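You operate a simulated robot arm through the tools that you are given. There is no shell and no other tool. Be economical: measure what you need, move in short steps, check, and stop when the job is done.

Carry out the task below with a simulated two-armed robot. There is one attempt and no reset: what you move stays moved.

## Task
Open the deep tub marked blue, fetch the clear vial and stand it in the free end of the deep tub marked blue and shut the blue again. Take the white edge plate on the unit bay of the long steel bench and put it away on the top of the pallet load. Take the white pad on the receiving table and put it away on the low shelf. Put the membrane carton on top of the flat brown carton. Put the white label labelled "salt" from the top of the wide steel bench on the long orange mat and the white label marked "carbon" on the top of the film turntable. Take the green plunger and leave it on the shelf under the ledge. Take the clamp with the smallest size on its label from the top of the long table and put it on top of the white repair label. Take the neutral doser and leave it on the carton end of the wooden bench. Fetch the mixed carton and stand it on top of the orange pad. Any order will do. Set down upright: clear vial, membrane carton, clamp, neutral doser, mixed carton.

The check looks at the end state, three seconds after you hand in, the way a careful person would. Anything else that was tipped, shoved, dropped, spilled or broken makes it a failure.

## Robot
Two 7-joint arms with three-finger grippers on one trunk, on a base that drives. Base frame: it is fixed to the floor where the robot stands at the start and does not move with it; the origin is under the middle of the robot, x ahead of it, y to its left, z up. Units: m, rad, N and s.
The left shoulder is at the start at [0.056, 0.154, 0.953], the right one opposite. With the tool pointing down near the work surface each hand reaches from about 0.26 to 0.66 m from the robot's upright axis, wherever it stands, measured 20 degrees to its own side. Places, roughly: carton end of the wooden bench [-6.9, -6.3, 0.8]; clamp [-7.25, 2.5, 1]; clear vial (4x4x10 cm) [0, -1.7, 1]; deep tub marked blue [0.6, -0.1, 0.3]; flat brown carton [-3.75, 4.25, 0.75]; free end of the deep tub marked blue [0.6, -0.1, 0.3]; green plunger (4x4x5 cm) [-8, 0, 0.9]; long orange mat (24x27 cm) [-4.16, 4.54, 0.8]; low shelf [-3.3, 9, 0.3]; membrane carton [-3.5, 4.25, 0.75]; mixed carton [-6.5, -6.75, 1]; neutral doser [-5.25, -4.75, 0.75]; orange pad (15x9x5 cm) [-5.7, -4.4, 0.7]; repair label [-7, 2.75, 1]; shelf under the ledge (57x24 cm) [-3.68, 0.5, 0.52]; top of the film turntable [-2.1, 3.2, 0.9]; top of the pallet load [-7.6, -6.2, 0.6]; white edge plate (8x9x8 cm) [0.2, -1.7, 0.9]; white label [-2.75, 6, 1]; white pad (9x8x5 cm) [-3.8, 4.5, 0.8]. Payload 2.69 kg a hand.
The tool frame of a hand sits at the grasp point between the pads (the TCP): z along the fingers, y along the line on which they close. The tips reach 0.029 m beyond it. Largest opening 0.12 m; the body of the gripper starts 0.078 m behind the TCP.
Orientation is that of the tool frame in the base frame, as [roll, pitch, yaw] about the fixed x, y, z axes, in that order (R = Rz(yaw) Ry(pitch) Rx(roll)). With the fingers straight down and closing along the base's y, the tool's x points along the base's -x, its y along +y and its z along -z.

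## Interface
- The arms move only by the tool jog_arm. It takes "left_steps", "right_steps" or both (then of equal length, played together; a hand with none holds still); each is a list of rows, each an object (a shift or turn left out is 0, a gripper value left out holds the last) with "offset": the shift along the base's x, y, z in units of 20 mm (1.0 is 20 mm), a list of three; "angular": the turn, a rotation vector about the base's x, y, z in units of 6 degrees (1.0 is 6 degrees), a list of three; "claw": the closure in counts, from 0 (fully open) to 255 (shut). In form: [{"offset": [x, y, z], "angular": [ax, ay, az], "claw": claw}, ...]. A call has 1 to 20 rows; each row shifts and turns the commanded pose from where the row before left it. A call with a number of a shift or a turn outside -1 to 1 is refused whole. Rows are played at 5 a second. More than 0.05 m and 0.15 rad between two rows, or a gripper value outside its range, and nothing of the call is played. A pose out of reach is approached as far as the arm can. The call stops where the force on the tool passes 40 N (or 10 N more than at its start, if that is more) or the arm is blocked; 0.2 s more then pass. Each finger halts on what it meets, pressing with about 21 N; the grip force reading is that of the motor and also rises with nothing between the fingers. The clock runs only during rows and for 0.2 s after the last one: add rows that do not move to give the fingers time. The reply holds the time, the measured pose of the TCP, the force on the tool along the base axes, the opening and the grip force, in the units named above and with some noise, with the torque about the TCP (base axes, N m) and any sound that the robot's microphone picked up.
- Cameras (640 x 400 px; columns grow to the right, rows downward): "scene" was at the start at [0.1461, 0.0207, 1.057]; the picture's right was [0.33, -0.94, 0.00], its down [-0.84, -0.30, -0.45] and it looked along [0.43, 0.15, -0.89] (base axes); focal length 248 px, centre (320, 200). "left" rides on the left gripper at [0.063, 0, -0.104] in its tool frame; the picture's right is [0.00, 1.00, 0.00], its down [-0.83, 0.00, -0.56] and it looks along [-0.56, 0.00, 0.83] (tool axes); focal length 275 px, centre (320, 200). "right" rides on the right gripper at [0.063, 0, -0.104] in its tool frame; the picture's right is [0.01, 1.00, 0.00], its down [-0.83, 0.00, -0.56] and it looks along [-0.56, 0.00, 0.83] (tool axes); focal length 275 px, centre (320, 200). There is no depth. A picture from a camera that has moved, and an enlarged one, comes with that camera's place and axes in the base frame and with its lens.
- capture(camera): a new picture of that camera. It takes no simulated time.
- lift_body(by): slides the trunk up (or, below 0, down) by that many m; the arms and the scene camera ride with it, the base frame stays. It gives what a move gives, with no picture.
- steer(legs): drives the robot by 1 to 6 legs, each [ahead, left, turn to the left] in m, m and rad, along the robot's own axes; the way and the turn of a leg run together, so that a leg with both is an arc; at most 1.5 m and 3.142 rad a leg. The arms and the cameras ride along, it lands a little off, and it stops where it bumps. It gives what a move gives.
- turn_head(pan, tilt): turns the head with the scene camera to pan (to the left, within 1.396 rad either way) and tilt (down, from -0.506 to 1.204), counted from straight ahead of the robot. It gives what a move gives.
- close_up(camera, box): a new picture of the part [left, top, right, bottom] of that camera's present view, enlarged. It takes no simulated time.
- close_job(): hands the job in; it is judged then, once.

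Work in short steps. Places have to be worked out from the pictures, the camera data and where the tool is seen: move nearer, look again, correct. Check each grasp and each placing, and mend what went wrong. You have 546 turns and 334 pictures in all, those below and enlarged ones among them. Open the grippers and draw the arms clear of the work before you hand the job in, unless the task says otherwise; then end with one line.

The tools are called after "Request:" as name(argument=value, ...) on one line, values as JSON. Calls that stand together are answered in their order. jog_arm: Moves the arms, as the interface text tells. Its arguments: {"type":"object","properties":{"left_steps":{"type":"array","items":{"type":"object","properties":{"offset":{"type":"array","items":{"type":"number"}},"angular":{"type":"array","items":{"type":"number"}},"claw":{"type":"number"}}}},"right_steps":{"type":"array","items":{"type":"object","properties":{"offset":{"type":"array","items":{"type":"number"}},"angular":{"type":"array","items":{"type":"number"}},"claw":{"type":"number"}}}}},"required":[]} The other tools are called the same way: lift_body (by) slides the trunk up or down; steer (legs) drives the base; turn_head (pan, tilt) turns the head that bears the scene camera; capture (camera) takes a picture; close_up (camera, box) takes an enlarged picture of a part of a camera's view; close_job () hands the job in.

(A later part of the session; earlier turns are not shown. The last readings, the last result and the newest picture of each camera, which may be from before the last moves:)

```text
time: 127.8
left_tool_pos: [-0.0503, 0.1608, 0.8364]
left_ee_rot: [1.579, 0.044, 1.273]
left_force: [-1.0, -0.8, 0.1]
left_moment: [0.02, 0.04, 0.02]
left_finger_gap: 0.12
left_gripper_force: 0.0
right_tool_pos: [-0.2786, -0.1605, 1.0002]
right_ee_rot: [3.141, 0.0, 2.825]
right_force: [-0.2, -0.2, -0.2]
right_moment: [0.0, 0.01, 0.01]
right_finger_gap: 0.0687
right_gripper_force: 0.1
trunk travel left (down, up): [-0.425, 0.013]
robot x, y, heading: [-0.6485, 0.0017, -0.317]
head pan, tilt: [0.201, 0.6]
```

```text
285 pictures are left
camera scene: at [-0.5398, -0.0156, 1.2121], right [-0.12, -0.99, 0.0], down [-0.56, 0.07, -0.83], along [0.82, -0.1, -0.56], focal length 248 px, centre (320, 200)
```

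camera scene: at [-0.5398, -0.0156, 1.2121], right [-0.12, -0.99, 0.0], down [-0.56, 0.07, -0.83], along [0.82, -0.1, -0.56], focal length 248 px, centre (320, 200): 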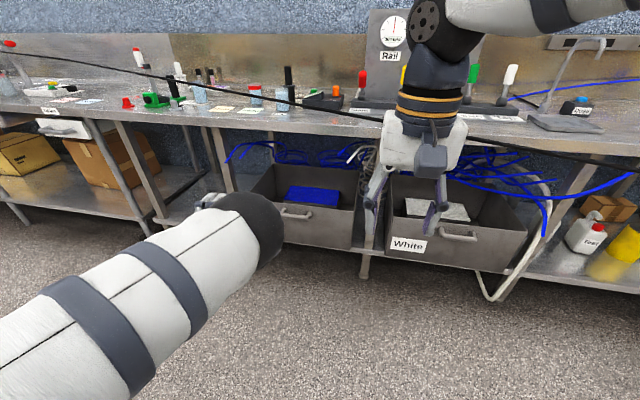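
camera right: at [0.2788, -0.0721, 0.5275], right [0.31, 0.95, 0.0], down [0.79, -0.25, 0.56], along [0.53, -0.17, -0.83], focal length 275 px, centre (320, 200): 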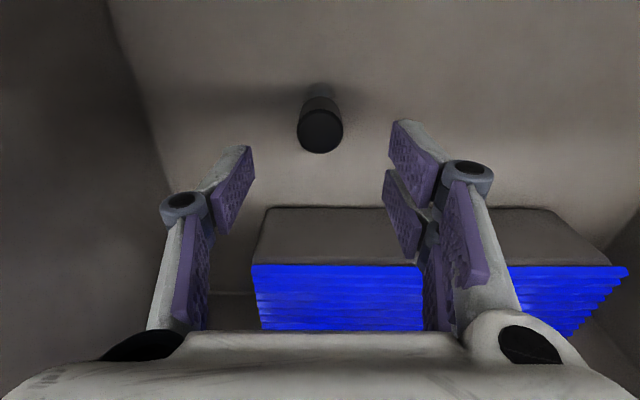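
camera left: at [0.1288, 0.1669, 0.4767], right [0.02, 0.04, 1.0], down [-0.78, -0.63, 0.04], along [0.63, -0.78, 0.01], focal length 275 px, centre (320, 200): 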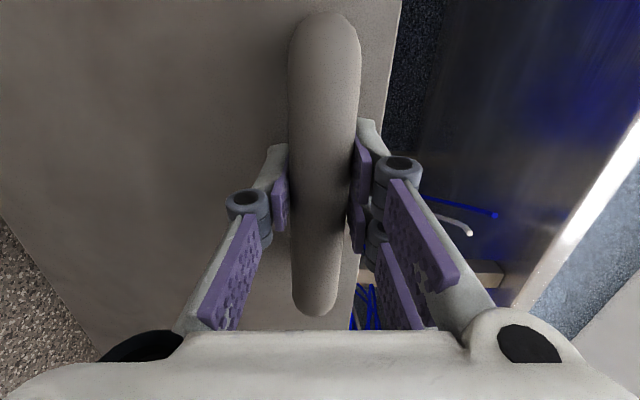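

Good overview. Now restore the left hand to fingers-down and tilt the right hand forward for extra reach to the edge plate (raising it above objects).

Request:
jog_arm(left_steps=[{"angular": [-0.366, 0.73, 0.577]}, {"angular": [-0.366, 0.73, 0.577]}, {"angular": [-0.366, 0.73, 0.577]}, {"angular": [-0.366, 0.73, 0.577]}, {"angular": [-0.366, 0.73, 0.577]}, {"angular": [-0.366, 0.73, 0.577]}, {"angular": [-0.366, 0.73, 0.577]}, {"angular": [-0.366, 0.73, 0.577]}, {"angular": [-0.366, 0.73, 0.577]}, {"angular": [-0.366, 0.73, 0.577]}, {"angular": [-0.366, 0.73, 0.577]}, {"angular": [-0.366, 0.73, 0.577]}, {"angular": [-0.366, 0.73, 0.577]}, {"angular": [-0.366, 0.73, 0.577]}, {"angular": [-0.366, 0.73, 0.577]}, {"angular": [-0.366, 0.73, 0.577]}, {"angular": [-0.366, 0.73, 0.577]}, {"angular": [-0.366, 0.73, 0.577]}, {"angular": [-0.366, 0.73, 0.577]}, {"angular": [-0.366, 0.73, 0.577]}], right_steps=[{"offset": [0, 0, 1], "angular": [-0.31, -0.95, 0]}, {"offset": [0, 0, 1], "angular": [-0.31, -0.95, 0]}, {"offset": [0, 0, 1], "angular": [-0.31, -0.95, 0]}, {"offset": [0, 0, 1], "angular": [-0.31, -0.95, 0]}, {"offset": [0, 0, 1], "angular": [-0.31, -0.95, 0]}, {"offset": [0, 0, 0], "angular": [-0.31, -0.95, 0]}, {"offset": [0, 0, 0]}, {"offset": [0, 0, 0]}, {"offset": [0, 0, 0]}, {"offset": [0, 0, 0]}, {"offset": [0, 0, 0]}, {"offset": [0, 0, 0]}, {"offset": [0, 0, 0]}, {"offset": [0, 0, 0]}, {"offset": [0, 0, 0]}, {"offset": [0, 0, 0]}, {"offset": [0, 0, 0]}, {"offset": [0, 0, 0]}, {"offset": [0, 0, 0]}, {"offset": [0, 0, 0]}])

Request:
steer(legs=[[0, -1.22, 0]])

Request:
turn_head(pan=0.0, tilt=0.6)

Request:
capture(camera="scene")

```text
time: 132.0
left_tool_pos: [-0.054, 0.2145, 0.8023]
left_ee_rot: [1.813, 0.243, 1.567]
left_force: [-0.2, -0.3, 0.3]
left_moment: [0.02, 0.01, 0.01]
left_finger_gap: 0.1201
left_gripper_force: 0.0
left hand out of reach, approached as far as the arm can: row 2, 3, 4, 5, 6, 7, 8, 9, 10, 11, 12, 13, 14, 15, 16, 17, 18, 19, 20
right_tool_pos: [-0.2798, -0.1618, 1.1021]
right_ee_rot: [-3.139, 0.628, 2.83]
right_force: [-0.2, 0.2, -0.9]
right_moment: [0.0, 0.01, 0.01]
right_finger_gap: 0.0681
right_gripper_force: 0.0
trunk travel left (down, up): [-0.425, 0.013]
robot x, y, heading: [-0.6468, 0.0018, -0.314]
head pan, tilt: [0.201, 0.6]
```

```text
time: 141.7
left_tool_pos: [-0.4409, -0.9569, 0.8037]
left_ee_rot: [1.813, 0.242, 1.552]
left_force: [0.0, 0.8, 0.3]
left_moment: [0.01, -0.02, 0.03]
left_finger_gap: 0.12
left_gripper_force: 0.1
right_tool_pos: [-0.6731, -1.329, 1.1001]
right_ee_rot: [-3.141, 0.628, 2.81]
right_force: [0.3, 0.3, 0.2]
right_moment: [0.0, -0.01, -0.01]
right_finger_gap: 0.0682
right_gripper_force: 0.0
trunk travel left (down, up): [-0.425, 0.013]
robot x, y, heading: [-1.0395, -1.1609, -0.338]
head pan, tilt: [0.201, 0.6]
```

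```text
time: 142.4
left_tool_pos: [-0.4414, -0.9567, 0.8026]
left_ee_rot: [1.814, 0.243, 1.552]
left_force: [0.1, 1.1, 0.5]
left_moment: [-0.02, 0.01, -0.01]
left_finger_gap: 0.12
left_gripper_force: 0.1
right_tool_pos: [-0.6727, -1.3267, 1.1009]
right_ee_rot: [-3.139, 0.629, 2.811]
right_force: [0.5, -0.5, -0.1]
right_moment: [0.03, 0.02, 0.03]
right_finger_gap: 0.0684
right_gripper_force: 0.1
trunk travel left (down, up): [-0.425, 0.013]
robot x, y, heading: [-1.0387, -1.1585, -0.335]
head pan, tilt: [0.0, 0.6]
```

```text
284 pictures are left
camera scene: at [-0.9356, -1.1952, 1.2121], right [-0.33, -0.94, 0.0], down [-0.53, 0.19, -0.83], along [0.78, -0.27, -0.56], focal length 248 px, centre (320, 200)
```

scene: 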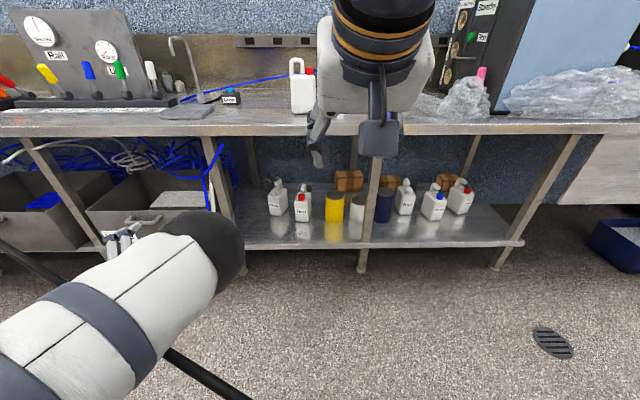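

The left wrist got stuck mid-rotation. Raise that hand first where it has more freedom, then re-orient.

Request:
jog_arm(left_steps=[{"offset": [0.3, 0, 1]}, {"offset": [0.3, 0, 1]}, {"offset": [0.3, 0, 1]}, {"offset": [0.3, 0, 1]}, {"offset": [0.3, 0, 1]}, {"offset": [0.3, 0, 1]}, {"offset": [0.3, 0, 1]}, {"offset": [0.3, 0, 1]}, {"offset": [0.3, 0, 1]}, {"offset": [0.3, 0, 1]}, {"offset": [0.3, 0, 1]}, {"offset": [0.3, 0, 1]}])

```text
time: 145.0
left_tool_pos: [-0.4397, -0.9579, 0.8077]
left_ee_rot: [1.805, 0.243, 1.552]
left_force: [-1.0, -0.8, 0.3]
left_moment: [0.01, -0.03, -0.01]
left_finger_gap: 0.1199
left_gripper_force: 0.1
left hand out of reach, approached as far as the arm can: row 1, 2, 3, 4, 5, 6, 7, 8, 9, 10, 11, 12
right_tool_pos: [-0.6732, -1.3277, 1.1]
right_ee_rot: [-3.141, 0.63, 2.81]
right_force: [0.0, 0.4, -0.8]
right_moment: [-0.01, -0.01, 0.0]
right_finger_gap: 0.0684
right_gripper_force: 0.0
trunk travel left (down, up): [-0.425, 0.013]
robot x, y, heading: [-1.0353, -1.157, -0.333]
head pan, tilt: [0.0, 0.6]
```

Undo the stuck command (reverse rotation and offset) so command and arm agree again.

Request:
jog_arm(left_steps=[{"offset": [-0.18, 0, -0.6], "angular": [0.366, -0.73, -0.577]}, {"offset": [-0.18, 0, -0.6], "angular": [0.366, -0.73, -0.577]}, {"offset": [-0.18, 0, -0.6], "angular": [0.366, -0.73, -0.577]}, {"offset": [-0.18, 0, -0.6], "angular": [0.366, -0.73, -0.577]}, {"offset": [-0.18, 0, -0.6], "angular": [0.366, -0.73, -0.577]}, {"offset": [-0.18, 0, -0.6], "angular": [0.366, -0.73, -0.577]}, {"offset": [-0.18, 0, -0.6], "angular": [0.366, -0.73, -0.577]}, {"offset": [-0.18, 0, -0.6], "angular": [0.366, -0.73, -0.577]}, {"offset": [-0.18, 0, -0.6], "angular": [0.366, -0.73, -0.577]}, {"offset": [-0.18, 0, -0.6], "angular": [0.366, -0.73, -0.577]}, {"offset": [-0.18, 0, -0.6], "angular": [0.366, -0.73, -0.577]}, {"offset": [-0.18, 0, -0.6], "angular": [0.366, -0.73, -0.577]}, {"offset": [-0.18, 0, -0.6], "angular": [0.366, -0.73, -0.577]}, {"offset": [-0.18, 0, -0.6], "angular": [0.366, -0.73, -0.577]}, {"offset": [-0.18, 0, -0.6], "angular": [0.366, -0.73, -0.577]}, {"offset": [-0.18, 0, -0.6], "angular": [0.366, -0.73, -0.577]}, {"offset": [-0.18, 0, -0.6], "angular": [0.366, -0.73, -0.577]}, {"offset": [-0.18, 0, -0.6], "angular": [0.366, -0.73, -0.577]}, {"offset": [-0.18, 0, -0.6], "angular": [0.366, -0.73, -0.577]}, {"offset": [-0.18, 0, -0.6], "angular": [0.366, -0.73, -0.577]}])

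```text
time: 149.2
left_tool_pos: [-0.6145, -0.9957, 0.7069]
left_ee_rot: [0.966, -1.046, 0.624]
left_force: [0.8, 0.3, -0.3]
left_moment: [0.02, 0.0, -0.02]
left_finger_gap: 0.1196
left_gripper_force: 0.1
left hand out of reach, approached as far as the arm can: row 10, 11, 12, 13, 14, 15, 16, 17, 18, 19, 20
right_tool_pos: [-0.6733, -1.3293, 1.1001]
right_ee_rot: [-3.14, 0.627, 2.81]
right_force: [-0.1, 0.6, -0.2]
right_moment: [0.0, -0.01, 0.02]
right_finger_gap: 0.0685
right_gripper_force: 0.1
trunk travel left (down, up): [-0.425, 0.013]
robot x, y, heading: [-1.0373, -1.165, -0.332]
head pan, tilt: [0.0, 0.6]
```

Each call starts from the actual pose. The left hand now points to the robot's right; roll it downward about the forward axis.

Request:
jog_arm(left_steps=[{"angular": [0.944, -0.329, 0]}, {"angular": [0.944, -0.329, 0]}, {"angular": [0.944, -0.329, 0]}, {"angular": [0.944, -0.329, 0]}, {"angular": [0.944, -0.329, 0]}, {"angular": [0.944, -0.329, 0]}])

```text
time: 150.6
left_tool_pos: [-0.6147, -0.9947, 0.7058]
left_ee_rot: [2.56, -1.227, -0.885]
left_force: [0.3, -0.1, 0.6]
left_moment: [-0.01, 0.03, -0.01]
left_finger_gap: 0.1202
left_gripper_force: 0.0
right_tool_pos: [-0.6721, -1.3287, 1.1007]
right_ee_rot: [-3.14, 0.629, 2.809]
right_force: [-0.6, 0.4, 0.6]
right_moment: [-0.03, 0.0, -0.02]
right_finger_gap: 0.0685
right_gripper_force: 0.0
trunk travel left (down, up): [-0.425, 0.013]
robot x, y, heading: [-1.0364, -1.1573, -0.34]
head pan, tilt: [0.0, 0.6]
```

Works without limit. Continue the roll.

Request:
jog_arm(left_steps=[{"angular": [0.944, -0.329, 0]}, {"angular": [0.944, -0.329, 0]}, {"angular": [0.944, -0.329, 0]}, {"angular": [0.944, -0.329, 0]}, {"angular": [0.944, -0.329, 0]}, {"angular": [0.944, -0.329, 0]}, {"angular": [0.944, -0.329, 0]}, {"angular": [0.944, -0.329, 0]}, {"angular": [0.944, -0.329, 0]}, {"angular": [0.944, -0.329, 0]}])

```text
time: 152.8
left_tool_pos: [-0.6176, -0.9814, 0.7063]
left_ee_rot: [-2.829, -0.33, -1.598]
left_force: [0.2, -0.6, -0.9]
left_moment: [0.01, -0.01, -0.04]
left_finger_gap: 0.1199
left_gripper_force: 0.0
left hand out of reach, approached as far as the arm can: row 10
right_tool_pos: [-0.6732, -1.3273, 1.101]
right_ee_rot: [-3.141, 0.628, 2.811]
right_force: [0.1, 0.3, -0.5]
right_moment: [-0.04, 0.01, 0.02]
right_finger_gap: 0.0683
right_gripper_force: 0.0
trunk travel left (down, up): [-0.425, 0.013]
robot x, y, heading: [-1.0358, -1.1597, -0.335]
head pan, tilt: [0.0, 0.6]
```

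Fingers now point mostly down. Raise the hand while turning the yaw toward the normal pose.

Request:
jog_arm(left_steps=[{"offset": [0, 0, 1]}, {"offset": [0, 0, 1]}, {"offset": [0, 0, 1]}, {"offset": [0.3, 0.2, 1]}, {"offset": [0.3, 0.2, 1], "angular": [0, 0, -0.9]}, {"offset": [0.3, 0.2, 1], "angular": [0, 0, -0.9]}, {"offset": [0.3, 0.2, 1], "angular": [0, 0, -0.9]}, {"offset": [0.3, 0.2, 1], "angular": [0, 0, -0.9]}, {"offset": [0.3, 0.2, 1], "angular": [0, 0, -0.9]}, {"offset": [0.3, 0.2, 1], "angular": [0, 0, -0.9]}, {"offset": [0.3, 0.2, 1], "angular": [0, 0, -0.9]}, {"offset": [0.3, 0.2, 1], "angular": [0, 0, -0.9]}])

```text
time: 155.4
left_tool_pos: [-0.5923, -0.8324, 0.7287]
left_ee_rot: [-2.816, -0.321, -2.351]
left_force: [0.1, -0.2, 0.2]
left_moment: [-0.02, -0.02, -0.01]
left_finger_gap: 0.1201
left_gripper_force: 0.0
left hand out of reach, approached as far as the arm can: row 2, 3, 4, 5, 6, 7, 8, 9, 10, 11, 12
right_tool_pos: [-0.6736, -1.3286, 1.1012]
right_ee_rot: [-3.14, 0.628, 2.81]
right_force: [-0.4, -0.7, 0.9]
right_moment: [-0.01, -0.02, 0.01]
right_finger_gap: 0.0682
right_gripper_force: 0.2
trunk travel left (down, up): [-0.425, 0.013]
robot x, y, heading: [-1.0356, -1.1617, -0.334]
head pan, tilt: [0.0, 0.6]
```

Yaw turns fine. Finish the yaw while moving forward, then level the tilt.

Request:
jog_arm(left_steps=[{"offset": [0.32, -0.5, 0], "angular": [0, 0, -0.98]}, {"offset": [0.32, -0.5, 0], "angular": [0, 0, -0.98]}, {"offset": [0.32, -0.5, 0], "angular": [0, 0, -0.98]}, {"offset": [0.32, -0.5, 0], "angular": [0, 0, -0.98]}, {"offset": [0.32, -0.5, 0], "angular": [0, 0, -0.98]}, {"offset": [0.32, -0.5, 0], "angular": [0, 0, -0.98]}, {"offset": [0.32, -0.5, 0], "angular": [0, 0, -0.98]}, {"offset": [0.32, -0.5, 0], "angular": [0, 0, -0.98]}, {"offset": [0.32, -0.5, 0], "angular": [0, 0, -0.98]}, {"offset": [0.32, -0.5, 0], "angular": [0, 0, -0.98]}, {"offset": [0.32, -0.5, 0], "angular": [0, 0, -0.98]}, {"angular": [0.4, -0.77, 0]}, {"angular": [0.4, -0.77, 0]}, {"angular": [0.4, -0.77, 0]}, {"angular": [0.4, -0.77, 0]}, {"angular": [0.4, -0.77, 0]}])

```text
time: 158.8
left_tool_pos: [-0.6503, -0.8135, 0.599]
left_ee_rot: [-3.135, 0.016, 2.907]
left_force: [-1.1, 0.2, 0.6]
left_moment: [0.07, 0.03, 0.01]
left_finger_gap: 0.1202
left_gripper_force: 0.0
left hand out of reach, approached as far as the arm can: row 1, 2, 3, 4, 5, 6, 8, 9, 10, 11, 12
right_tool_pos: [-0.6737, -1.3272, 1.102]
right_ee_rot: [-3.141, 0.628, 2.81]
right_force: [-0.6, 0.6, -0.1]
right_moment: [-0.02, 0.0, -0.02]
right_finger_gap: 0.0682
right_gripper_force: 0.0
trunk travel left (down, up): [-0.425, 0.013]
robot x, y, heading: [-1.0344, -1.1583, -0.338]
head pan, tilt: [0.0, 0.6]
```

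Left hand is fingers-down again. Move it forward and up to carrying height.

Request:
jog_arm(left_steps=[{"offset": [0.7, -0.5, 0]}, {"offset": [0.7, -0.5, 0]}, {"offset": [0.7, -0.5, 0]}, {"offset": [0.7, -0.5, 0]}, {"offset": [0.7, -0.5, 0]}, {"offset": [0.7, -0.5, 0]}, {"offset": [0.7, -0.5, 0.5]}, {"offset": [0, 0, 1]}, {"offset": [0, 0, 1]}, {"offset": [0, 0, 1]}, {"offset": [0, 0, 1]}, {"offset": [0, 0, 1]}, {"offset": [0, 0, 1]}, {"offset": [0, 0, 1]}, {"offset": [0, 0, 1]}, {"offset": [0, 0, 1]}, {"offset": [0, 0, 1]}, {"offset": [0, 0, 1]}, {"offset": [0, 0, 1]}, {"offset": [0, 0, 1]}])

```text
time: 163.0
left_tool_pos: [-0.6294, -0.7586, 0.8522]
left_ee_rot: [-3.138, 0.011, 2.906]
left_force: [0.9, 0.7, 0.5]
left_moment: [-0.03, -0.01, -0.03]
left_finger_gap: 0.1202
left_gripper_force: 0.1
left hand out of reach, approached as far as the arm can: row 1, 2, 3, 4, 5, 6, 7, 10, 11, 12, 13, 14
right_tool_pos: [-0.6736, -1.3278, 1.1009]
right_ee_rot: [-3.141, 0.629, 2.81]
right_force: [-0.1, -0.9, 0.3]
right_moment: [-0.02, 0.0, 0.02]
right_finger_gap: 0.0683
right_gripper_force: 0.0
trunk travel left (down, up): [-0.425, 0.013]
robot x, y, heading: [-1.0364, -1.16, -0.336]
head pan, tilt: [0.0, 0.6]
```

Progressing. Continue up and then inward.

Request:
jog_arm(left_steps=[{"offset": [0, 0, 1]}, {"offset": [0, 0, 1]}, {"offset": [0, 0, 1]}, {"offset": [0, 0, 1]}, {"offset": [0, 0, 1]}, {"offset": [0, 0, 1]}, {"offset": [0, 0, 1]}, {"offset": [0, 0, 1]}, {"offset": [0, 0, 1]}, {"offset": [0, 0, 1]}, {"offset": [0, 0, 1]}, {"offset": [0, 0, 1]}, {"offset": [0.7, -0.7, 0]}, {"offset": [0.7, -0.7, 0]}, {"offset": [0.7, -0.7, 0]}, {"offset": [0.7, -0.7, 0]}, {"offset": [0.7, -0.7, 0]}, {"offset": [0.7, -0.7, 0]}, {"offset": [0.7, -0.7, 0]}, {"offset": [0.7, -0.7, 0]}])

Request:
capture(camera="scene")

```text
time: 167.2
left_tool_pos: [-0.516, -0.8708, 0.9686]
left_ee_rot: [-3.138, 0.012, 2.906]
left_force: [-1.1, -0.4, -0.1]
left_moment: [-0.02, 0.06, 0.01]
left_finger_gap: 0.12
left_gripper_force: 0.1
left hand out of reach, approached as far as the arm can: row 6, 7, 8, 9, 10, 11, 12
right_tool_pos: [-0.6714, -1.329, 1.1003]
right_ee_rot: [3.14, 0.629, 2.809]
right_force: [-0.4, -0.6, -0.1]
right_moment: [-0.03, -0.04, 0.02]
right_finger_gap: 0.0682
right_gripper_force: 0.0
trunk travel left (down, up): [-0.425, 0.013]
robot x, y, heading: [-1.0365, -1.1579, -0.331]
head pan, tilt: [0.0, 0.6]
```

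```text
283 pictures are left
camera scene: at [-0.9354, -1.1956, 1.212], right [-0.33, -0.94, 0.0], down [-0.53, 0.19, -0.82], along [0.78, -0.27, -0.57], focal length 248 px, centre (320, 200)
```

scene: 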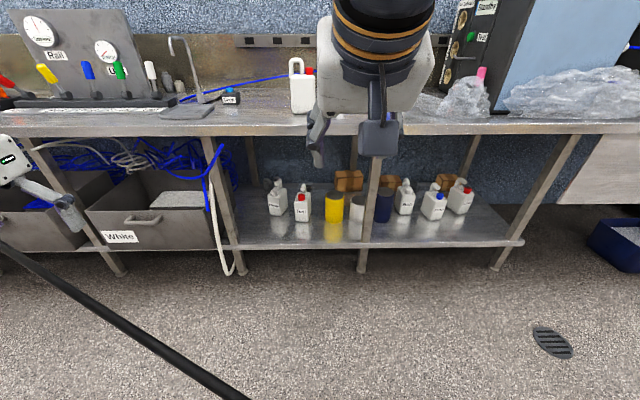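

Raise the left hand to 1.09 as well, slightly inward, and fix its yaw.

Request:
jog_arm(left_steps=[{"offset": [0, -0.5, 1], "angular": [0, 0, -0.2]}, {"offset": [0, -0.5, 1], "angular": [0, 0, -0.2]}, {"offset": [0, -0.5, 1], "angular": [0, 0, -0.2]}, {"offset": [0, -0.5, 1], "angular": [0, 0, -0.2]}, {"offset": [0, -0.5, 1], "angular": [0, 0, -0.2]}, {"offset": [0, -0.5, 1]}, {"offset": [0, -0.5, 0.5]}])

Request:
steer(legs=[[0.45, -0.16, 0.02]])

Request:
capture(camera="scene")

```text
time: 168.8
left_tool_pos: [-0.5173, -0.9403, 1.0974]
left_ee_rot: [-3.138, 0.011, 2.803]
left_force: [-0.1, 0.1, 0.7]
left_moment: [0.0, 0.01, 0.03]
left_finger_gap: 0.1201
left_gripper_force: 0.1
right_tool_pos: [-0.6735, -1.3274, 1.102]
right_ee_rot: [-3.141, 0.628, 2.81]
right_force: [0.4, -1.2, 0.2]
right_moment: [0.0, 0.03, -0.01]
right_finger_gap: 0.0684
right_gripper_force: 0.0
trunk travel left (down, up): [-0.425, 0.013]
robot x, y, heading: [-1.0343, -1.1621, -0.337]
head pan, tilt: [0.0, 0.6]
```

```text
time: 171.6
left_tool_pos: [-0.1499, -1.2236, 1.0963]
left_ee_rot: [-3.136, 0.01, 2.821]
left_force: [0.3, 0.3, -0.9]
left_moment: [0.01, 0.03, -0.01]
left_finger_gap: 0.1199
left_gripper_force: 0.2
right_tool_pos: [-0.2975, -1.6156, 1.1005]
right_ee_rot: [-3.139, 0.629, 2.827]
right_force: [0.2, -0.4, -0.4]
right_moment: [0.0, -0.03, -0.01]
right_finger_gap: 0.0684
right_gripper_force: 0.0
trunk travel left (down, up): [-0.425, 0.013]
robot x, y, heading: [-0.6685, -1.4543, -0.318]
head pan, tilt: [0.0, 0.6]
```

```text
282 pictures are left
camera scene: at [-0.563, -1.4874, 1.212], right [-0.31, -0.95, 0.0], down [-0.54, 0.17, -0.82], along [0.78, -0.26, -0.57], focal length 248 px, centre (320, 200)
```

scene: 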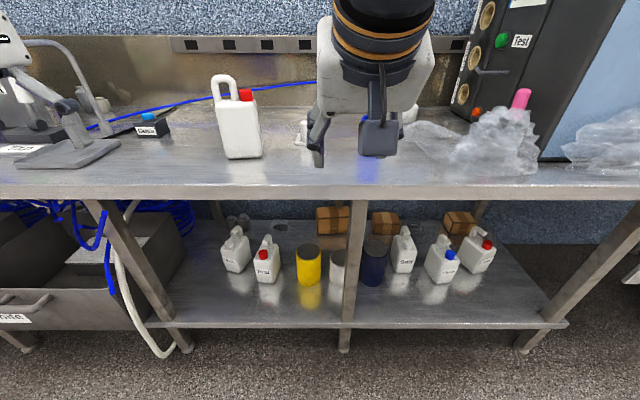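

Move in: forward 0.23 and left 0.14.

Request:
steer(legs=[[0.0, 0.14, 0], [0.23, 0, 0]])

Request:
capture(camera="right")

Request:
capture(camera="scene")

```text
time: 174.6
left_tool_pos: [0.1078, -1.1604, 1.0979]
left_ee_rot: [-3.138, 0.011, 2.822]
left_force: [-0.1, 0.0, 0.0]
left_moment: [-0.02, -0.04, -0.03]
left_finger_gap: 0.12
left_gripper_force: 0.0
right_tool_pos: [-0.0409, -1.5515, 1.1008]
right_ee_rot: [-3.138, 0.627, 2.833]
right_force: [-0.3, 0.0, 0.8]
right_moment: [0.0, 0.02, 0.02]
right_finger_gap: 0.0682
right_gripper_force: 0.0
trunk travel left (down, up): [-0.425, 0.013]
robot x, y, heading: [-0.4081, -1.3889, -0.31]
head pan, tilt: [0.0, 0.6]
```

```text
281 pictures are left
camera right: at [-0.1473, -1.5177, 1.1486], right [0.3, 0.95, 0.0], down [0.33, -0.1, 0.94], along [0.89, -0.28, -0.35], focal length 275 px, centre (320, 200)
```

right: 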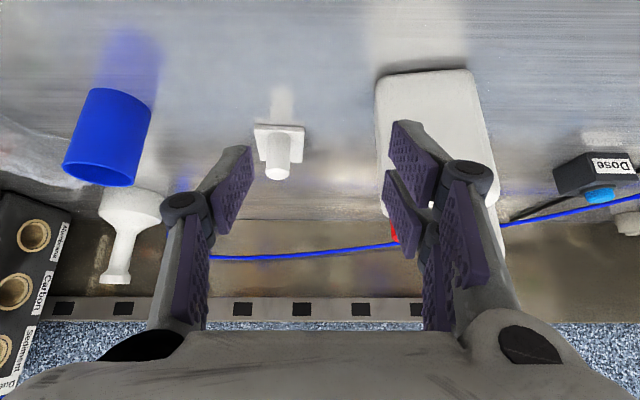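

```text
280 pictures are left
camera scene: at [-0.305, -1.425, 1.212], right [-0.31, -0.95, 0.0], down [-0.54, 0.17, -0.82], along [0.78, -0.25, -0.57], focal length 248 px, centre (320, 200)
```

scene: 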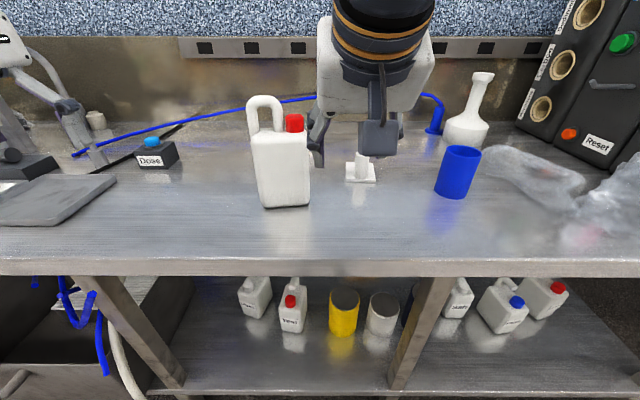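

Plate's peg is at about (0.148,-1.668). Shift right first to clear the jug, then forward above the peg.

Request:
jog_arm(right_steps=[{"offset": [-0.3, -0.95, 0]}, {"offset": [-0.3, -0.95, 0]}, {"offset": [-0.25, -0.85, 0]}, {"offset": [0.95, -0.31, 0]}, {"offset": [0.95, -0.31, 0]}, {"offset": [0.95, -0.31, 0]}, {"offset": [0.95, -0.31, 0]}, {"offset": [0.95, -0.31, 0]}, {"offset": [0.95, -0.31, 0]}, {"offset": [0.95, -0.31, 0]}, {"offset": [0.95, -0.31, 0]}])

Request:
capture(camera="right")

```text
time: 177.0
left_tool_pos: [0.1079, -1.1609, 1.0958]
left_ee_rot: [-3.138, 0.01, 2.823]
left_force: [0.1, 0.4, -0.5]
left_moment: [-0.01, 0.07, -0.02]
left_finger_gap: 0.1201
left_gripper_force: 0.3
right_tool_pos: [0.0956, -1.6572, 1.1003]
right_ee_rot: [-3.139, 0.629, 2.833]
right_force: [0.6, 0.2, 0.2]
right_moment: [0.04, 0.01, 0.0]
right_finger_gap: 0.0682
right_gripper_force: 0.0
trunk travel left (down, up): [-0.425, 0.013]
robot x, y, heading: [-0.4046, -1.3884, -0.31]
head pan, tilt: [0.0, 0.6]
```

```text
279 pictures are left
camera right: at [-0.0128, -1.6222, 1.1492], right [0.3, 0.95, 0.0], down [0.33, -0.1, 0.94], along [0.89, -0.28, -0.35], focal length 275 px, centre (320, 200)
```

right: 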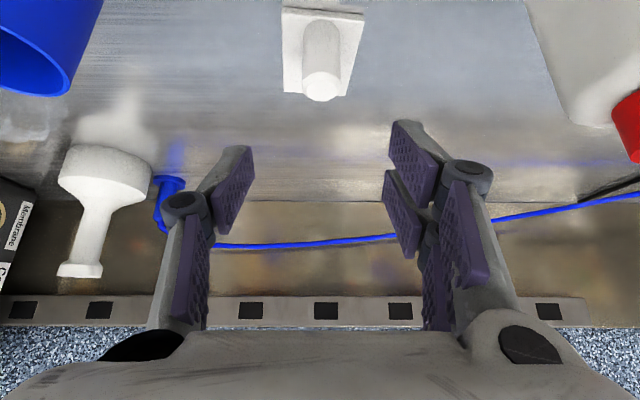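

Peg is centred laterally at (0.151,-1.672). Move down and forward onto it.

Request:
jog_arm(right_steps=[{"offset": [0.39, -0.1, -0.95]}, {"offset": [0.39, -0.1, -0.95]}, {"offset": [0.39, -0.1, -0.95]}, {"offset": [0.39, -0.1, -0.95]}, {"offset": [0.39, -0.1, -0.95]}, {"offset": [0.39, -0.1, -0.95]}, {"offset": [0.39, -0.1, -0.95]}])

Request:
capture(camera="right")

Request:
close_up(camera="scene", box=[260, 80, 460, 220])

```text
time: 178.6
left_tool_pos: [0.1076, -1.1621, 1.098]
left_ee_rot: [-3.137, 0.012, 2.823]
left_force: [0.4, -0.4, 0.3]
left_moment: [0.02, 0.03, 0.03]
left_finger_gap: 0.1201
left_gripper_force: 0.1
right_tool_pos: [0.1526, -1.6689, 0.9679]
right_ee_rot: [-3.139, 0.629, 2.832]
right_force: [-0.1, -0.1, 0.1]
right_moment: [0.01, 0.05, 0.0]
right_finger_gap: 0.0682
right_gripper_force: 0.2
trunk travel left (down, up): [-0.425, 0.013]
robot x, y, heading: [-0.4092, -1.3895, -0.313]
head pan, tilt: [0.0, 0.6]
```

```text
278 pictures are left
camera right: at [0.0428, -1.6356, 1.0154], right [0.3, 0.95, 0.0], down [0.33, -0.1, 0.94], along [0.89, -0.28, -0.35], focal length 275 px, centre (320, 200)
```

right: 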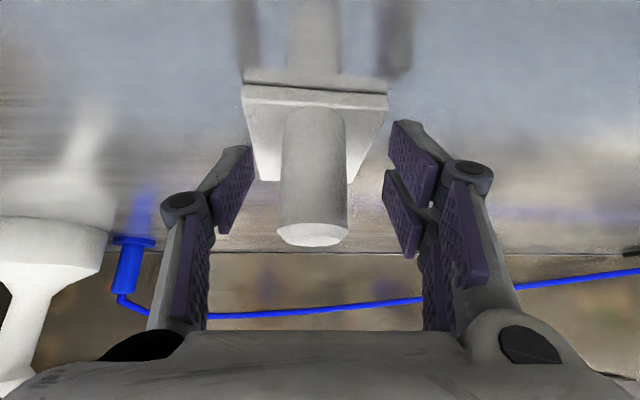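

```text
2.86 times, centred on (360, 150) of scene
camera zoom: at [-0.3051, -1.425, 1.212], right [-0.31, -0.95, 0.0], down [-0.54, 0.17, -0.82], along [0.78, -0.25, -0.57], focal length 708 px, centre (206, 343)
```

zoom: 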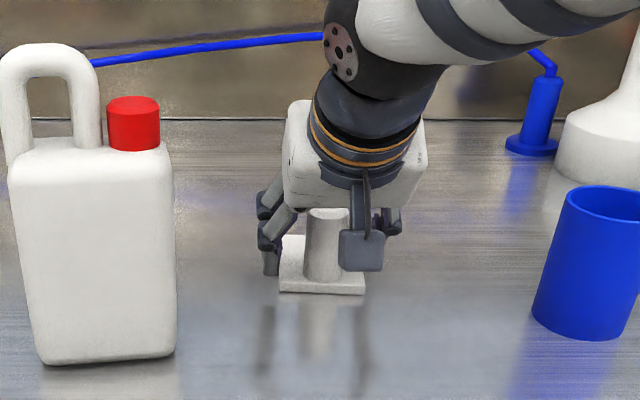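

The peg is between the pads. Close and lift slightly.

Request:
jog_arm(right_steps=[{"claw": 160}, {"claw": 220}, {"claw": 220}, {"claw": 220}])

Request:
jog_arm(right_steps=[{"offset": [0, 0, 0.8]}, {"offset": [-0.2, 0.06, 0.9]}, {"offset": [-0.2, 0.06, 0.9]}, {"offset": [-0.2, 0.06, 0.9]}, {"offset": [-0.2, 0.06, 0.9]}, {"offset": [-0.2, 0.06, 0.9]}, {"offset": [-0.2, 0.06, 0.9]}])

Request:
capture(camera="right")

```text
time: 179.6
left_tool_pos: [0.1077, -1.1602, 1.0981]
left_ee_rot: [-3.138, 0.013, 2.822]
left_force: [1.3, -1.1, 0.1]
left_moment: [0.03, -0.03, 0.01]
left_finger_gap: 0.12
left_gripper_force: 0.1
right_tool_pos: [0.1512, -1.6702, 0.9693]
right_ee_rot: [-3.14, 0.628, 2.832]
right_force: [0.7, 0.1, 0.4]
right_moment: [-0.11, -0.08, 0.05]
right_finger_gap: 0.0309
right_gripper_force: 21.5
trunk travel left (down, up): [-0.425, 0.013]
robot x, y, heading: [-0.4081, -1.3883, -0.311]
head pan, tilt: [0.0, 0.6]
```

```text
time: 181.2
left_tool_pos: [0.1078, -1.1609, 1.097]
left_ee_rot: [-3.137, 0.012, 2.822]
left_force: [-0.2, 0.2, 0.0]
left_moment: [-0.01, 0.01, 0.02]
left_finger_gap: 0.12
left_gripper_force: 0.0
right_tool_pos: [0.126, -1.6617, 1.0918]
right_ee_rot: [-3.141, 0.628, 2.834]
right_force: [0.6, 0.0, -1.0]
right_moment: [0.03, 0.01, -0.01]
right_finger_gap: 0.0311
right_gripper_force: 21.4
trunk travel left (down, up): [-0.425, 0.013]
robot x, y, heading: [-0.4074, -1.3895, -0.313]
head pan, tilt: [0.0, 0.6]
```

```text
276 pictures are left
camera right: at [0.0181, -1.6279, 1.1406], right [0.3, 0.95, 0.0], down [0.33, -0.1, 0.94], along [0.89, -0.28, -0.35], focal length 275 px, centre (320, 200)
```

right: 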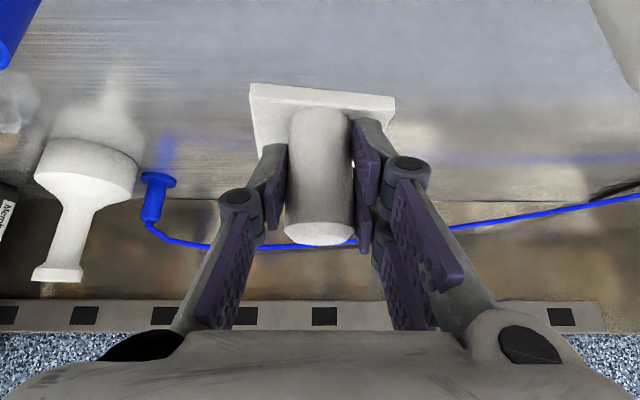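

Plate held. Back off, raise nothing further, turn toward the southwest area and look where I'm going.

Request:
steer(legs=[[-0.75, 0, 0], [0, 0, -2.16]])

Request:
turn_head(pan=0.0, tilt=0.15)

Request:
capture(camera="scene")

```text
time: 190.5
left_tool_pos: [-1.2202, -1.7192, 1.0977]
left_ee_rot: [-3.138, 0.013, 0.651]
left_force: [-0.6, 0.6, 0.4]
left_moment: [-0.01, 0.01, 0.0]
left_finger_gap: 0.1199
left_gripper_force: 0.0
right_tool_pos: [-1.646, -1.4496, 1.0917]
right_ee_rot: [-3.14, 0.628, 0.66]
right_force: [0.0, 0.4, -2.0]
right_moment: [0.0, -0.03, 0.01]
right_finger_gap: 0.0305
right_gripper_force: 20.6
trunk travel left (down, up): [-0.425, 0.013]
robot x, y, heading: [-1.1201, -1.1606, -2.483]
head pan, tilt: [0.0, 0.6]
```

```text
time: 191.4
left_tool_pos: [-1.2217, -1.719, 1.0977]
left_ee_rot: [-3.138, 0.012, 0.652]
left_force: [0.0, 0.6, -0.1]
left_moment: [0.02, -0.06, -0.04]
left_finger_gap: 0.1201
left_gripper_force: 0.0
right_tool_pos: [-1.6469, -1.4499, 1.0924]
right_ee_rot: [-3.14, 0.627, 0.66]
right_force: [0.0, 0.0, -0.1]
right_moment: [0.03, 0.0, 0.0]
right_finger_gap: 0.0306
right_gripper_force: 21.1
trunk travel left (down, up): [-0.425, 0.013]
robot x, y, heading: [-1.1209, -1.1634, -2.487]
head pan, tilt: [0.0, 0.15]
```

```text
275 pictures are left
camera scene: at [-1.2083, -1.2316, 1.2534], right [-0.61, 0.79, 0.0], down [0.12, 0.09, -0.99], along [-0.78, -0.6, -0.15], focal length 248 px, centre (320, 200)
```

scene: 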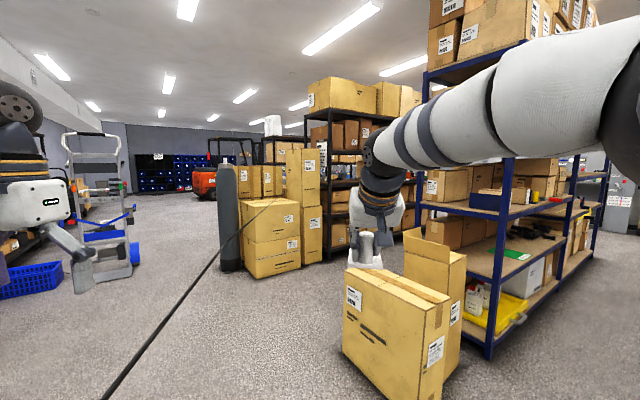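

There's a thin black line across my view; I'd like to know what it is before driving. Zoom on it and look left-down.

Request:
close_up(camera="scene", box=[80, 160, 330, 400])

Request:
turn_head(pan=0.7, tilt=0.6)

Request:
capture(camera="scene")

```text
1.67 times, centred on (205, 280) of scene
camera zoom: at [-1.2083, -1.2316, 1.2534], right [-0.61, 0.79, 0.0], down [0.12, 0.09, -0.99], along [-0.78, -0.6, -0.15], focal length 413 px, centre (512, 67)
```

zoom: 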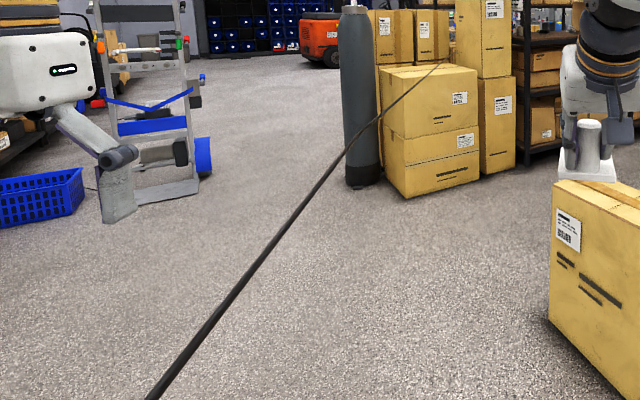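

```text
time: 192.4
left_tool_pos: [-1.2227, -1.719, 1.0965]
left_ee_rot: [-3.139, 0.011, 0.652]
left_force: [0.3, 0.3, -0.4]
left_moment: [0.0, -0.01, 0.03]
left_finger_gap: 0.1201
left_gripper_force: 0.0
right_tool_pos: [-1.6457, -1.4497, 1.0918]
right_ee_rot: [-3.138, 0.627, 0.66]
right_force: [0.3, 0.0, -0.1]
right_moment: [0.01, -0.04, -0.02]
right_finger_gap: 0.0306
right_gripper_force: 20.9
trunk travel left (down, up): [-0.425, 0.013]
robot x, y, heading: [-1.1195, -1.1643, -2.484]
head pan, tilt: [0.7, 0.6]
```

```text
273 pictures are left
camera scene: at [-1.1537, -1.2613, 1.2121], right [-0.98, 0.21, 0.0], down [0.12, 0.55, -0.83], along [-0.18, -0.81, -0.56], focal length 248 px, centre (320, 200)
```

scene: 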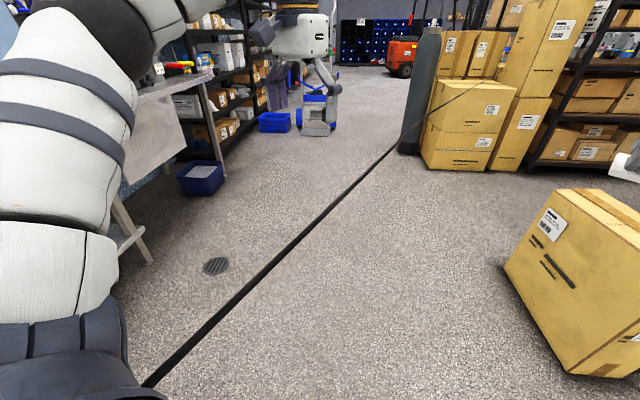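

The black line is a thin strand I have already passed without any contact; no action on it. The way is clear left of the carton stacks; drive toward (-1.6,-3.2).

Request:
steer(legs=[[0, 0, 0.67], [1.0, 0, 0], [1.1, 0, 0]])

Request:
turn_head(pan=-0.5, tilt=0.15)

Request:
capture(camera="scene")

```text
time: 204.6
left_tool_pos: [-1.3992, -3.6888, 1.0978]
left_ee_rot: [-3.138, 0.012, 1.302]
left_force: [0.5, 0.0, -0.3]
left_moment: [0.01, 0.03, -0.02]
left_finger_gap: 0.1203
left_gripper_force: 0.1
right_tool_pos: [-1.8987, -3.7336, 1.0924]
right_ee_rot: [-3.141, 0.63, 1.312]
right_force: [0.5, 0.0, -0.4]
right_moment: [0.04, 0.02, -0.01]
right_finger_gap: 0.0305
right_gripper_force: 20.6
trunk travel left (down, up): [-0.425, 0.013]
robot x, y, heading: [-1.6535, -3.1833, -1.835]
head pan, tilt: [0.7, 0.6]
```

```text
time: 206.0
left_tool_pos: [-1.3996, -3.6885, 1.0983]
left_ee_rot: [-3.139, 0.013, 1.301]
left_force: [-0.6, -0.2, -0.9]
left_moment: [-0.01, -0.06, -0.01]
left_finger_gap: 0.1202
left_gripper_force: 0.0
right_tool_pos: [-1.8995, -3.7316, 1.0912]
right_ee_rot: [-3.14, 0.628, 1.312]
right_force: [-0.6, -0.4, -0.9]
right_moment: [0.05, 0.01, 0.02]
right_finger_gap: 0.0306
right_gripper_force: 21.0
trunk travel left (down, up): [-0.425, 0.013]
robot x, y, heading: [-1.6591, -3.1831, -1.831]
head pan, tilt: [-0.499, 0.15]
```

```text
272 pictures are left
camera scene: at [-1.7231, -3.2709, 1.2535], right [-0.72, 0.69, 0.0], down [0.1, 0.11, -0.99], along [-0.68, -0.72, -0.15], focal length 248 px, centre (320, 200)
```

scene: 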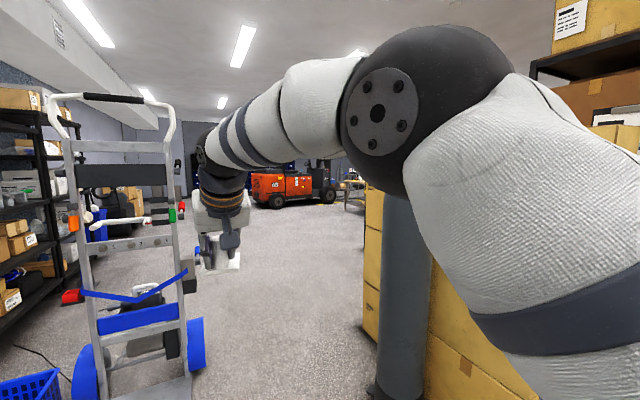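

A hand truck stands at left (~(-1.9,-4.85)) and a post at (-2.87,-3.85); I'll pass midway between them.

Request:
steer(legs=[[0, 0, -0.06], [0.6, 0, 0], [0, 0, -0.55], [0.9, 0, 0]])

Request:
turn_head(pan=0.0, tilt=0.2)

Request:
capture(camera="scene")

```text
time: 215.8
left_tool_pos: [-2.616, -4.9024, 1.0975]
left_ee_rot: [-3.138, 0.013, 0.696]
left_force: [-0.5, 0.4, -0.3]
left_moment: [-0.02, -0.01, 0.01]
left_finger_gap: 0.1201
left_gripper_force: 0.1
right_tool_pos: [-3.0522, -4.6538, 1.0933]
right_ee_rot: [-3.141, 0.628, 0.704]
right_force: [-0.8, 0.3, -1.1]
right_moment: [0.01, -0.07, 0.03]
right_finger_gap: 0.0306
right_gripper_force: 21.2
trunk travel left (down, up): [-0.425, 0.013]
robot x, y, heading: [-2.5396, -4.3503, -2.436]
head pan, tilt: [-0.499, 0.15]
```

```text
time: 216.7
left_tool_pos: [-2.616, -4.902, 1.0985]
left_ee_rot: [-3.139, 0.013, 0.696]
left_force: [-0.6, -0.3, 0.3]
left_moment: [-0.01, -0.03, 0.01]
left_finger_gap: 0.1199
left_gripper_force: 0.0
right_tool_pos: [-3.0533, -4.6538, 1.0925]
right_ee_rot: [-3.141, 0.628, 0.705]
right_force: [0.1, 0.6, -0.9]
right_moment: [0.0, 0.0, 0.0]
right_finger_gap: 0.0304
right_gripper_force: 21.1
trunk travel left (down, up): [-0.425, 0.013]
robot x, y, heading: [-2.5376, -4.3422, -2.441]
head pan, tilt: [0.0, 0.201]
```

```text
271 pictures are left
camera scene: at [-2.6255, -4.4152, 1.2488], right [-0.65, 0.76, 0.0], down [0.15, 0.13, -0.98], along [-0.75, -0.63, -0.2], focal length 248 px, centre (320, 200)
```

scene: 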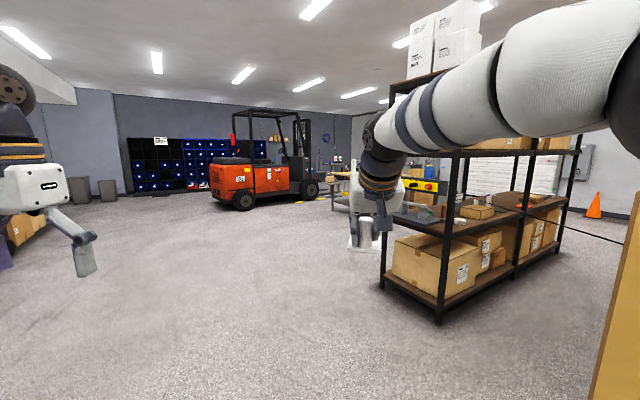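

The doser and orange pad seem to be on the middle shelf of that black rack. Look right to see the free space in front of it.

Request:
turn_head(pan=-0.9, tilt=0.35)

Request:
capture(camera="scene")

```text
time: 217.9
left_tool_pos: [-2.6153, -4.902, 1.098]
left_ee_rot: [-3.137, 0.013, 0.696]
left_force: [-0.5, -0.3, -0.5]
left_moment: [0.0, 0.03, 0.03]
left_finger_gap: 0.12
left_gripper_force: 0.0
right_tool_pos: [-3.0522, -4.6536, 1.0926]
right_ee_rot: [-3.139, 0.629, 0.706]
right_force: [0.5, 0.4, -0.7]
right_moment: [0.0, 0.01, 0.04]
right_finger_gap: 0.0303
right_gripper_force: 21.0
trunk travel left (down, up): [-0.425, 0.013]
robot x, y, heading: [-2.5404, -4.3421, -2.441]
head pan, tilt: [-0.901, 0.351]
```

```text
270 pictures are left
camera scene: at [-2.6456, -4.3369, 1.2348], right [0.2, 0.98, 0.0], down [0.34, -0.07, -0.94], along [-0.92, 0.18, -0.34], focal length 248 px, centre (320, 200)
```

scene: 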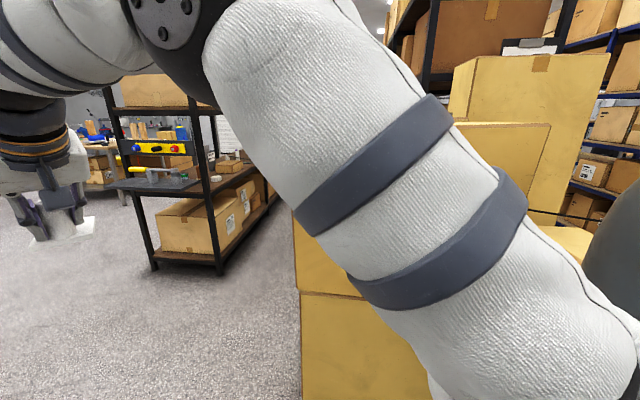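

Zoom in on the rack shelf.

Request:
close_up(camera="scene", box=[80, 90, 300, 230])

```text
2.86 times, centred on (190, 160) of scene
camera zoom: at [-2.6456, -4.3369, 1.2348], right [0.2, 0.98, 0.0], down [0.34, -0.07, -0.94], along [-0.92, 0.18, -0.34], focal length 708 px, centre (691, 314)
```

zoom: 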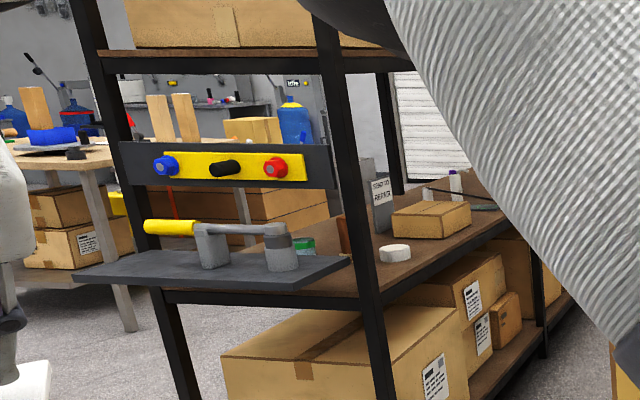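

Drive around to the rack's front-left corner and look along its front side.

Request:
steer(legs=[[1.236, -0.18, 0], [0, 0, 0.54]])

Request:
turn_head(pan=-1.3, tilt=0.3)

Request:
capture(camera="scene")

```text
time: 225.8
left_tool_pos: [-3.4018, -5.5263, 1.0975]
left_ee_rot: [-3.138, 0.013, 1.211]
left_force: [-1.4, -0.7, 0.0]
left_moment: [0.02, -0.02, -0.03]
left_finger_gap: 0.12
left_gripper_force: 0.1
right_tool_pos: [-3.9058, -5.5229, 1.0928]
right_ee_rot: [-3.138, 0.628, 1.221]
right_force: [0.0, 0.8, 0.3]
right_moment: [0.04, -0.02, 0.01]
right_finger_gap: 0.0307
right_gripper_force: 21.3
trunk travel left (down, up): [-0.425, 0.013]
robot x, y, heading: [-3.6115, -5.0032, -1.926]
head pan, tilt: [-0.901, 0.351]
```

```text
time: 226.6
left_tool_pos: [-3.4036, -5.5262, 1.0978]
left_ee_rot: [-3.136, 0.011, 1.212]
left_force: [0.3, 0.2, -1.3]
left_moment: [-0.02, 0.03, 0.01]
left_finger_gap: 0.1198
left_gripper_force: 0.1
right_tool_pos: [-3.9048, -5.5242, 1.0928]
right_ee_rot: [-3.141, 0.628, 1.219]
right_force: [0.5, -0.1, -0.5]
right_moment: [0.01, 0.03, -0.01]
right_finger_gap: 0.0307
right_gripper_force: 21.1
trunk travel left (down, up): [-0.425, 0.013]
robot x, y, heading: [-3.6152, -5.0011, -1.929]
head pan, tilt: [-1.3, 0.3]
```

```text
268 pictures are left
camera scene: at [-3.7111, -5.0116, 1.2395], right [0.08, 1.0, 0.0], down [0.29, -0.02, -0.96], along [-0.95, 0.08, -0.3], focal length 248 px, centre (320, 200)
```

scene: 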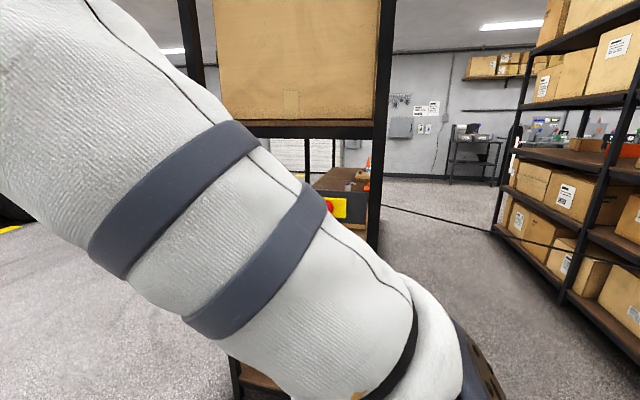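

The aisle in front of the rack is about 1.5 m wide. I'll turn toward the aisle and look before entering.

Request:
steer(legs=[[0, 0, -2.1]])

Request:
turn_head(pan=0.0, tilt=0.4)

Request:
capture(camera="scene")

```text
time: 232.0
left_tool_pos: [-4.1694, -4.9168, 1.0979]
left_ee_rot: [-3.138, 0.014, -0.889]
left_force: [0.9, 0.4, 0.6]
left_moment: [0.01, 0.0, 0.0]
left_finger_gap: 0.12
left_gripper_force: 0.2
right_tool_pos: [-3.9147, -4.4828, 1.0915]
right_ee_rot: [-3.14, 0.629, -0.881]
right_force: [0.7, 0.7, -1.4]
right_moment: [0.01, -0.03, 0.02]
right_finger_gap: 0.0306
right_gripper_force: 20.8
trunk travel left (down, up): [-0.425, 0.013]
robot x, y, heading: [-3.6122, -5.0027, 2.254]
head pan, tilt: [-1.3, 0.3]
```

```text
time: 233.5
left_tool_pos: [-4.1705, -4.9164, 1.0964]
left_ee_rot: [-3.137, 0.012, -0.89]
left_force: [-0.4, 0.0, -0.3]
left_moment: [0.02, 0.03, 0.0]
left_finger_gap: 0.1198
left_gripper_force: 0.0
right_tool_pos: [-3.9145, -4.4839, 1.0929]
right_ee_rot: [-3.139, 0.63, -0.882]
right_force: [0.3, -0.3, -1.3]
right_moment: [0.0, -0.02, -0.01]
right_finger_gap: 0.0302
right_gripper_force: 20.8
trunk travel left (down, up): [-0.425, 0.013]
robot x, y, heading: [-3.612, -5.0037, 2.255]
head pan, tilt: [0.0, 0.4]
```

```text
267 pictures are left
camera scene: at [-3.6821, -4.9148, 1.2303], right [0.77, 0.63, 0.0], down [0.25, -0.3, -0.92], along [-0.58, 0.71, -0.39], focal length 248 px, centre (320, 200)
```

scene: 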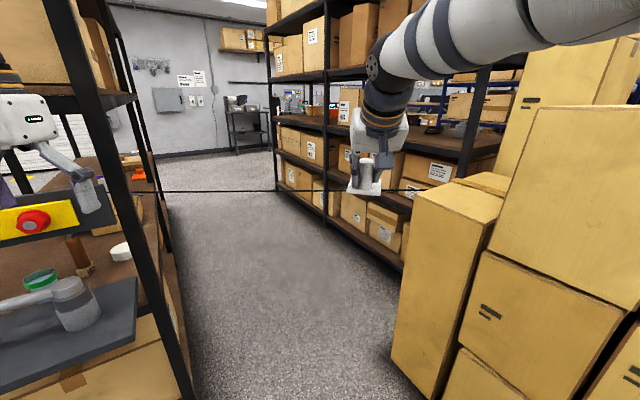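

The gap into the aisle is only ~0.97 m here. I'll go around to the SW side first (pallet and wooden bench), back off before turning to stay clear of the rack-end device.

Request:
steer(legs=[[-0.6, 0, 0], [0, 0, 1.3]])

Request:
turn_head(pan=0.0, tilt=0.25)

Request:
capture(camera="scene")

```text
time: 240.1
left_tool_pos: [-3.4638, -5.9791, 1.0966]
left_ee_rot: [-3.136, 0.013, 0.415]
left_force: [0.0, -1.0, 0.3]
left_moment: [0.02, 0.0, 0.02]
left_finger_gap: 0.12
left_gripper_force: 0.0
right_tool_pos: [-3.8125, -5.618, 1.0924]
right_ee_rot: [-3.139, 0.629, 0.424]
right_force: [0.4, 0.6, -0.7]
right_moment: [0.01, -0.01, -0.03]
right_finger_gap: 0.0307
right_gripper_force: 20.4
trunk travel left (down, up): [-0.425, 0.013]
robot x, y, heading: [-3.2354, -5.4619, -2.724]
head pan, tilt: [0.0, 0.4]
```

```text
time: 240.8
left_tool_pos: [-3.4626, -5.9788, 1.0968]
left_ee_rot: [-3.138, 0.013, 0.416]
left_force: [0.1, -0.2, 0.6]
left_moment: [0.0, 0.0, -0.02]
left_finger_gap: 0.1198
left_gripper_force: 0.1
right_tool_pos: [-3.8131, -5.6199, 1.0933]
right_ee_rot: [-3.14, 0.629, 0.424]
right_force: [0.8, -1.1, -0.4]
right_moment: [0.02, 0.0, 0.0]
right_finger_gap: 0.0305
right_gripper_force: 21.2
trunk travel left (down, up): [-0.425, 0.013]
robot x, y, heading: [-3.2296, -5.4632, -2.719]
head pan, tilt: [0.0, 0.25]
```

```text
266 pictures are left
camera scene: at [-3.3369, -5.5081, 1.2442], right [-0.41, 0.91, 0.0], down [0.23, 0.1, -0.97], along [-0.88, -0.4, -0.25], focal length 248 px, centre (320, 200)
```

scene: 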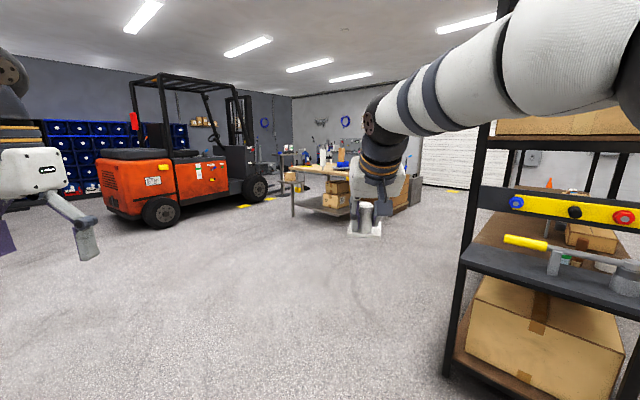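

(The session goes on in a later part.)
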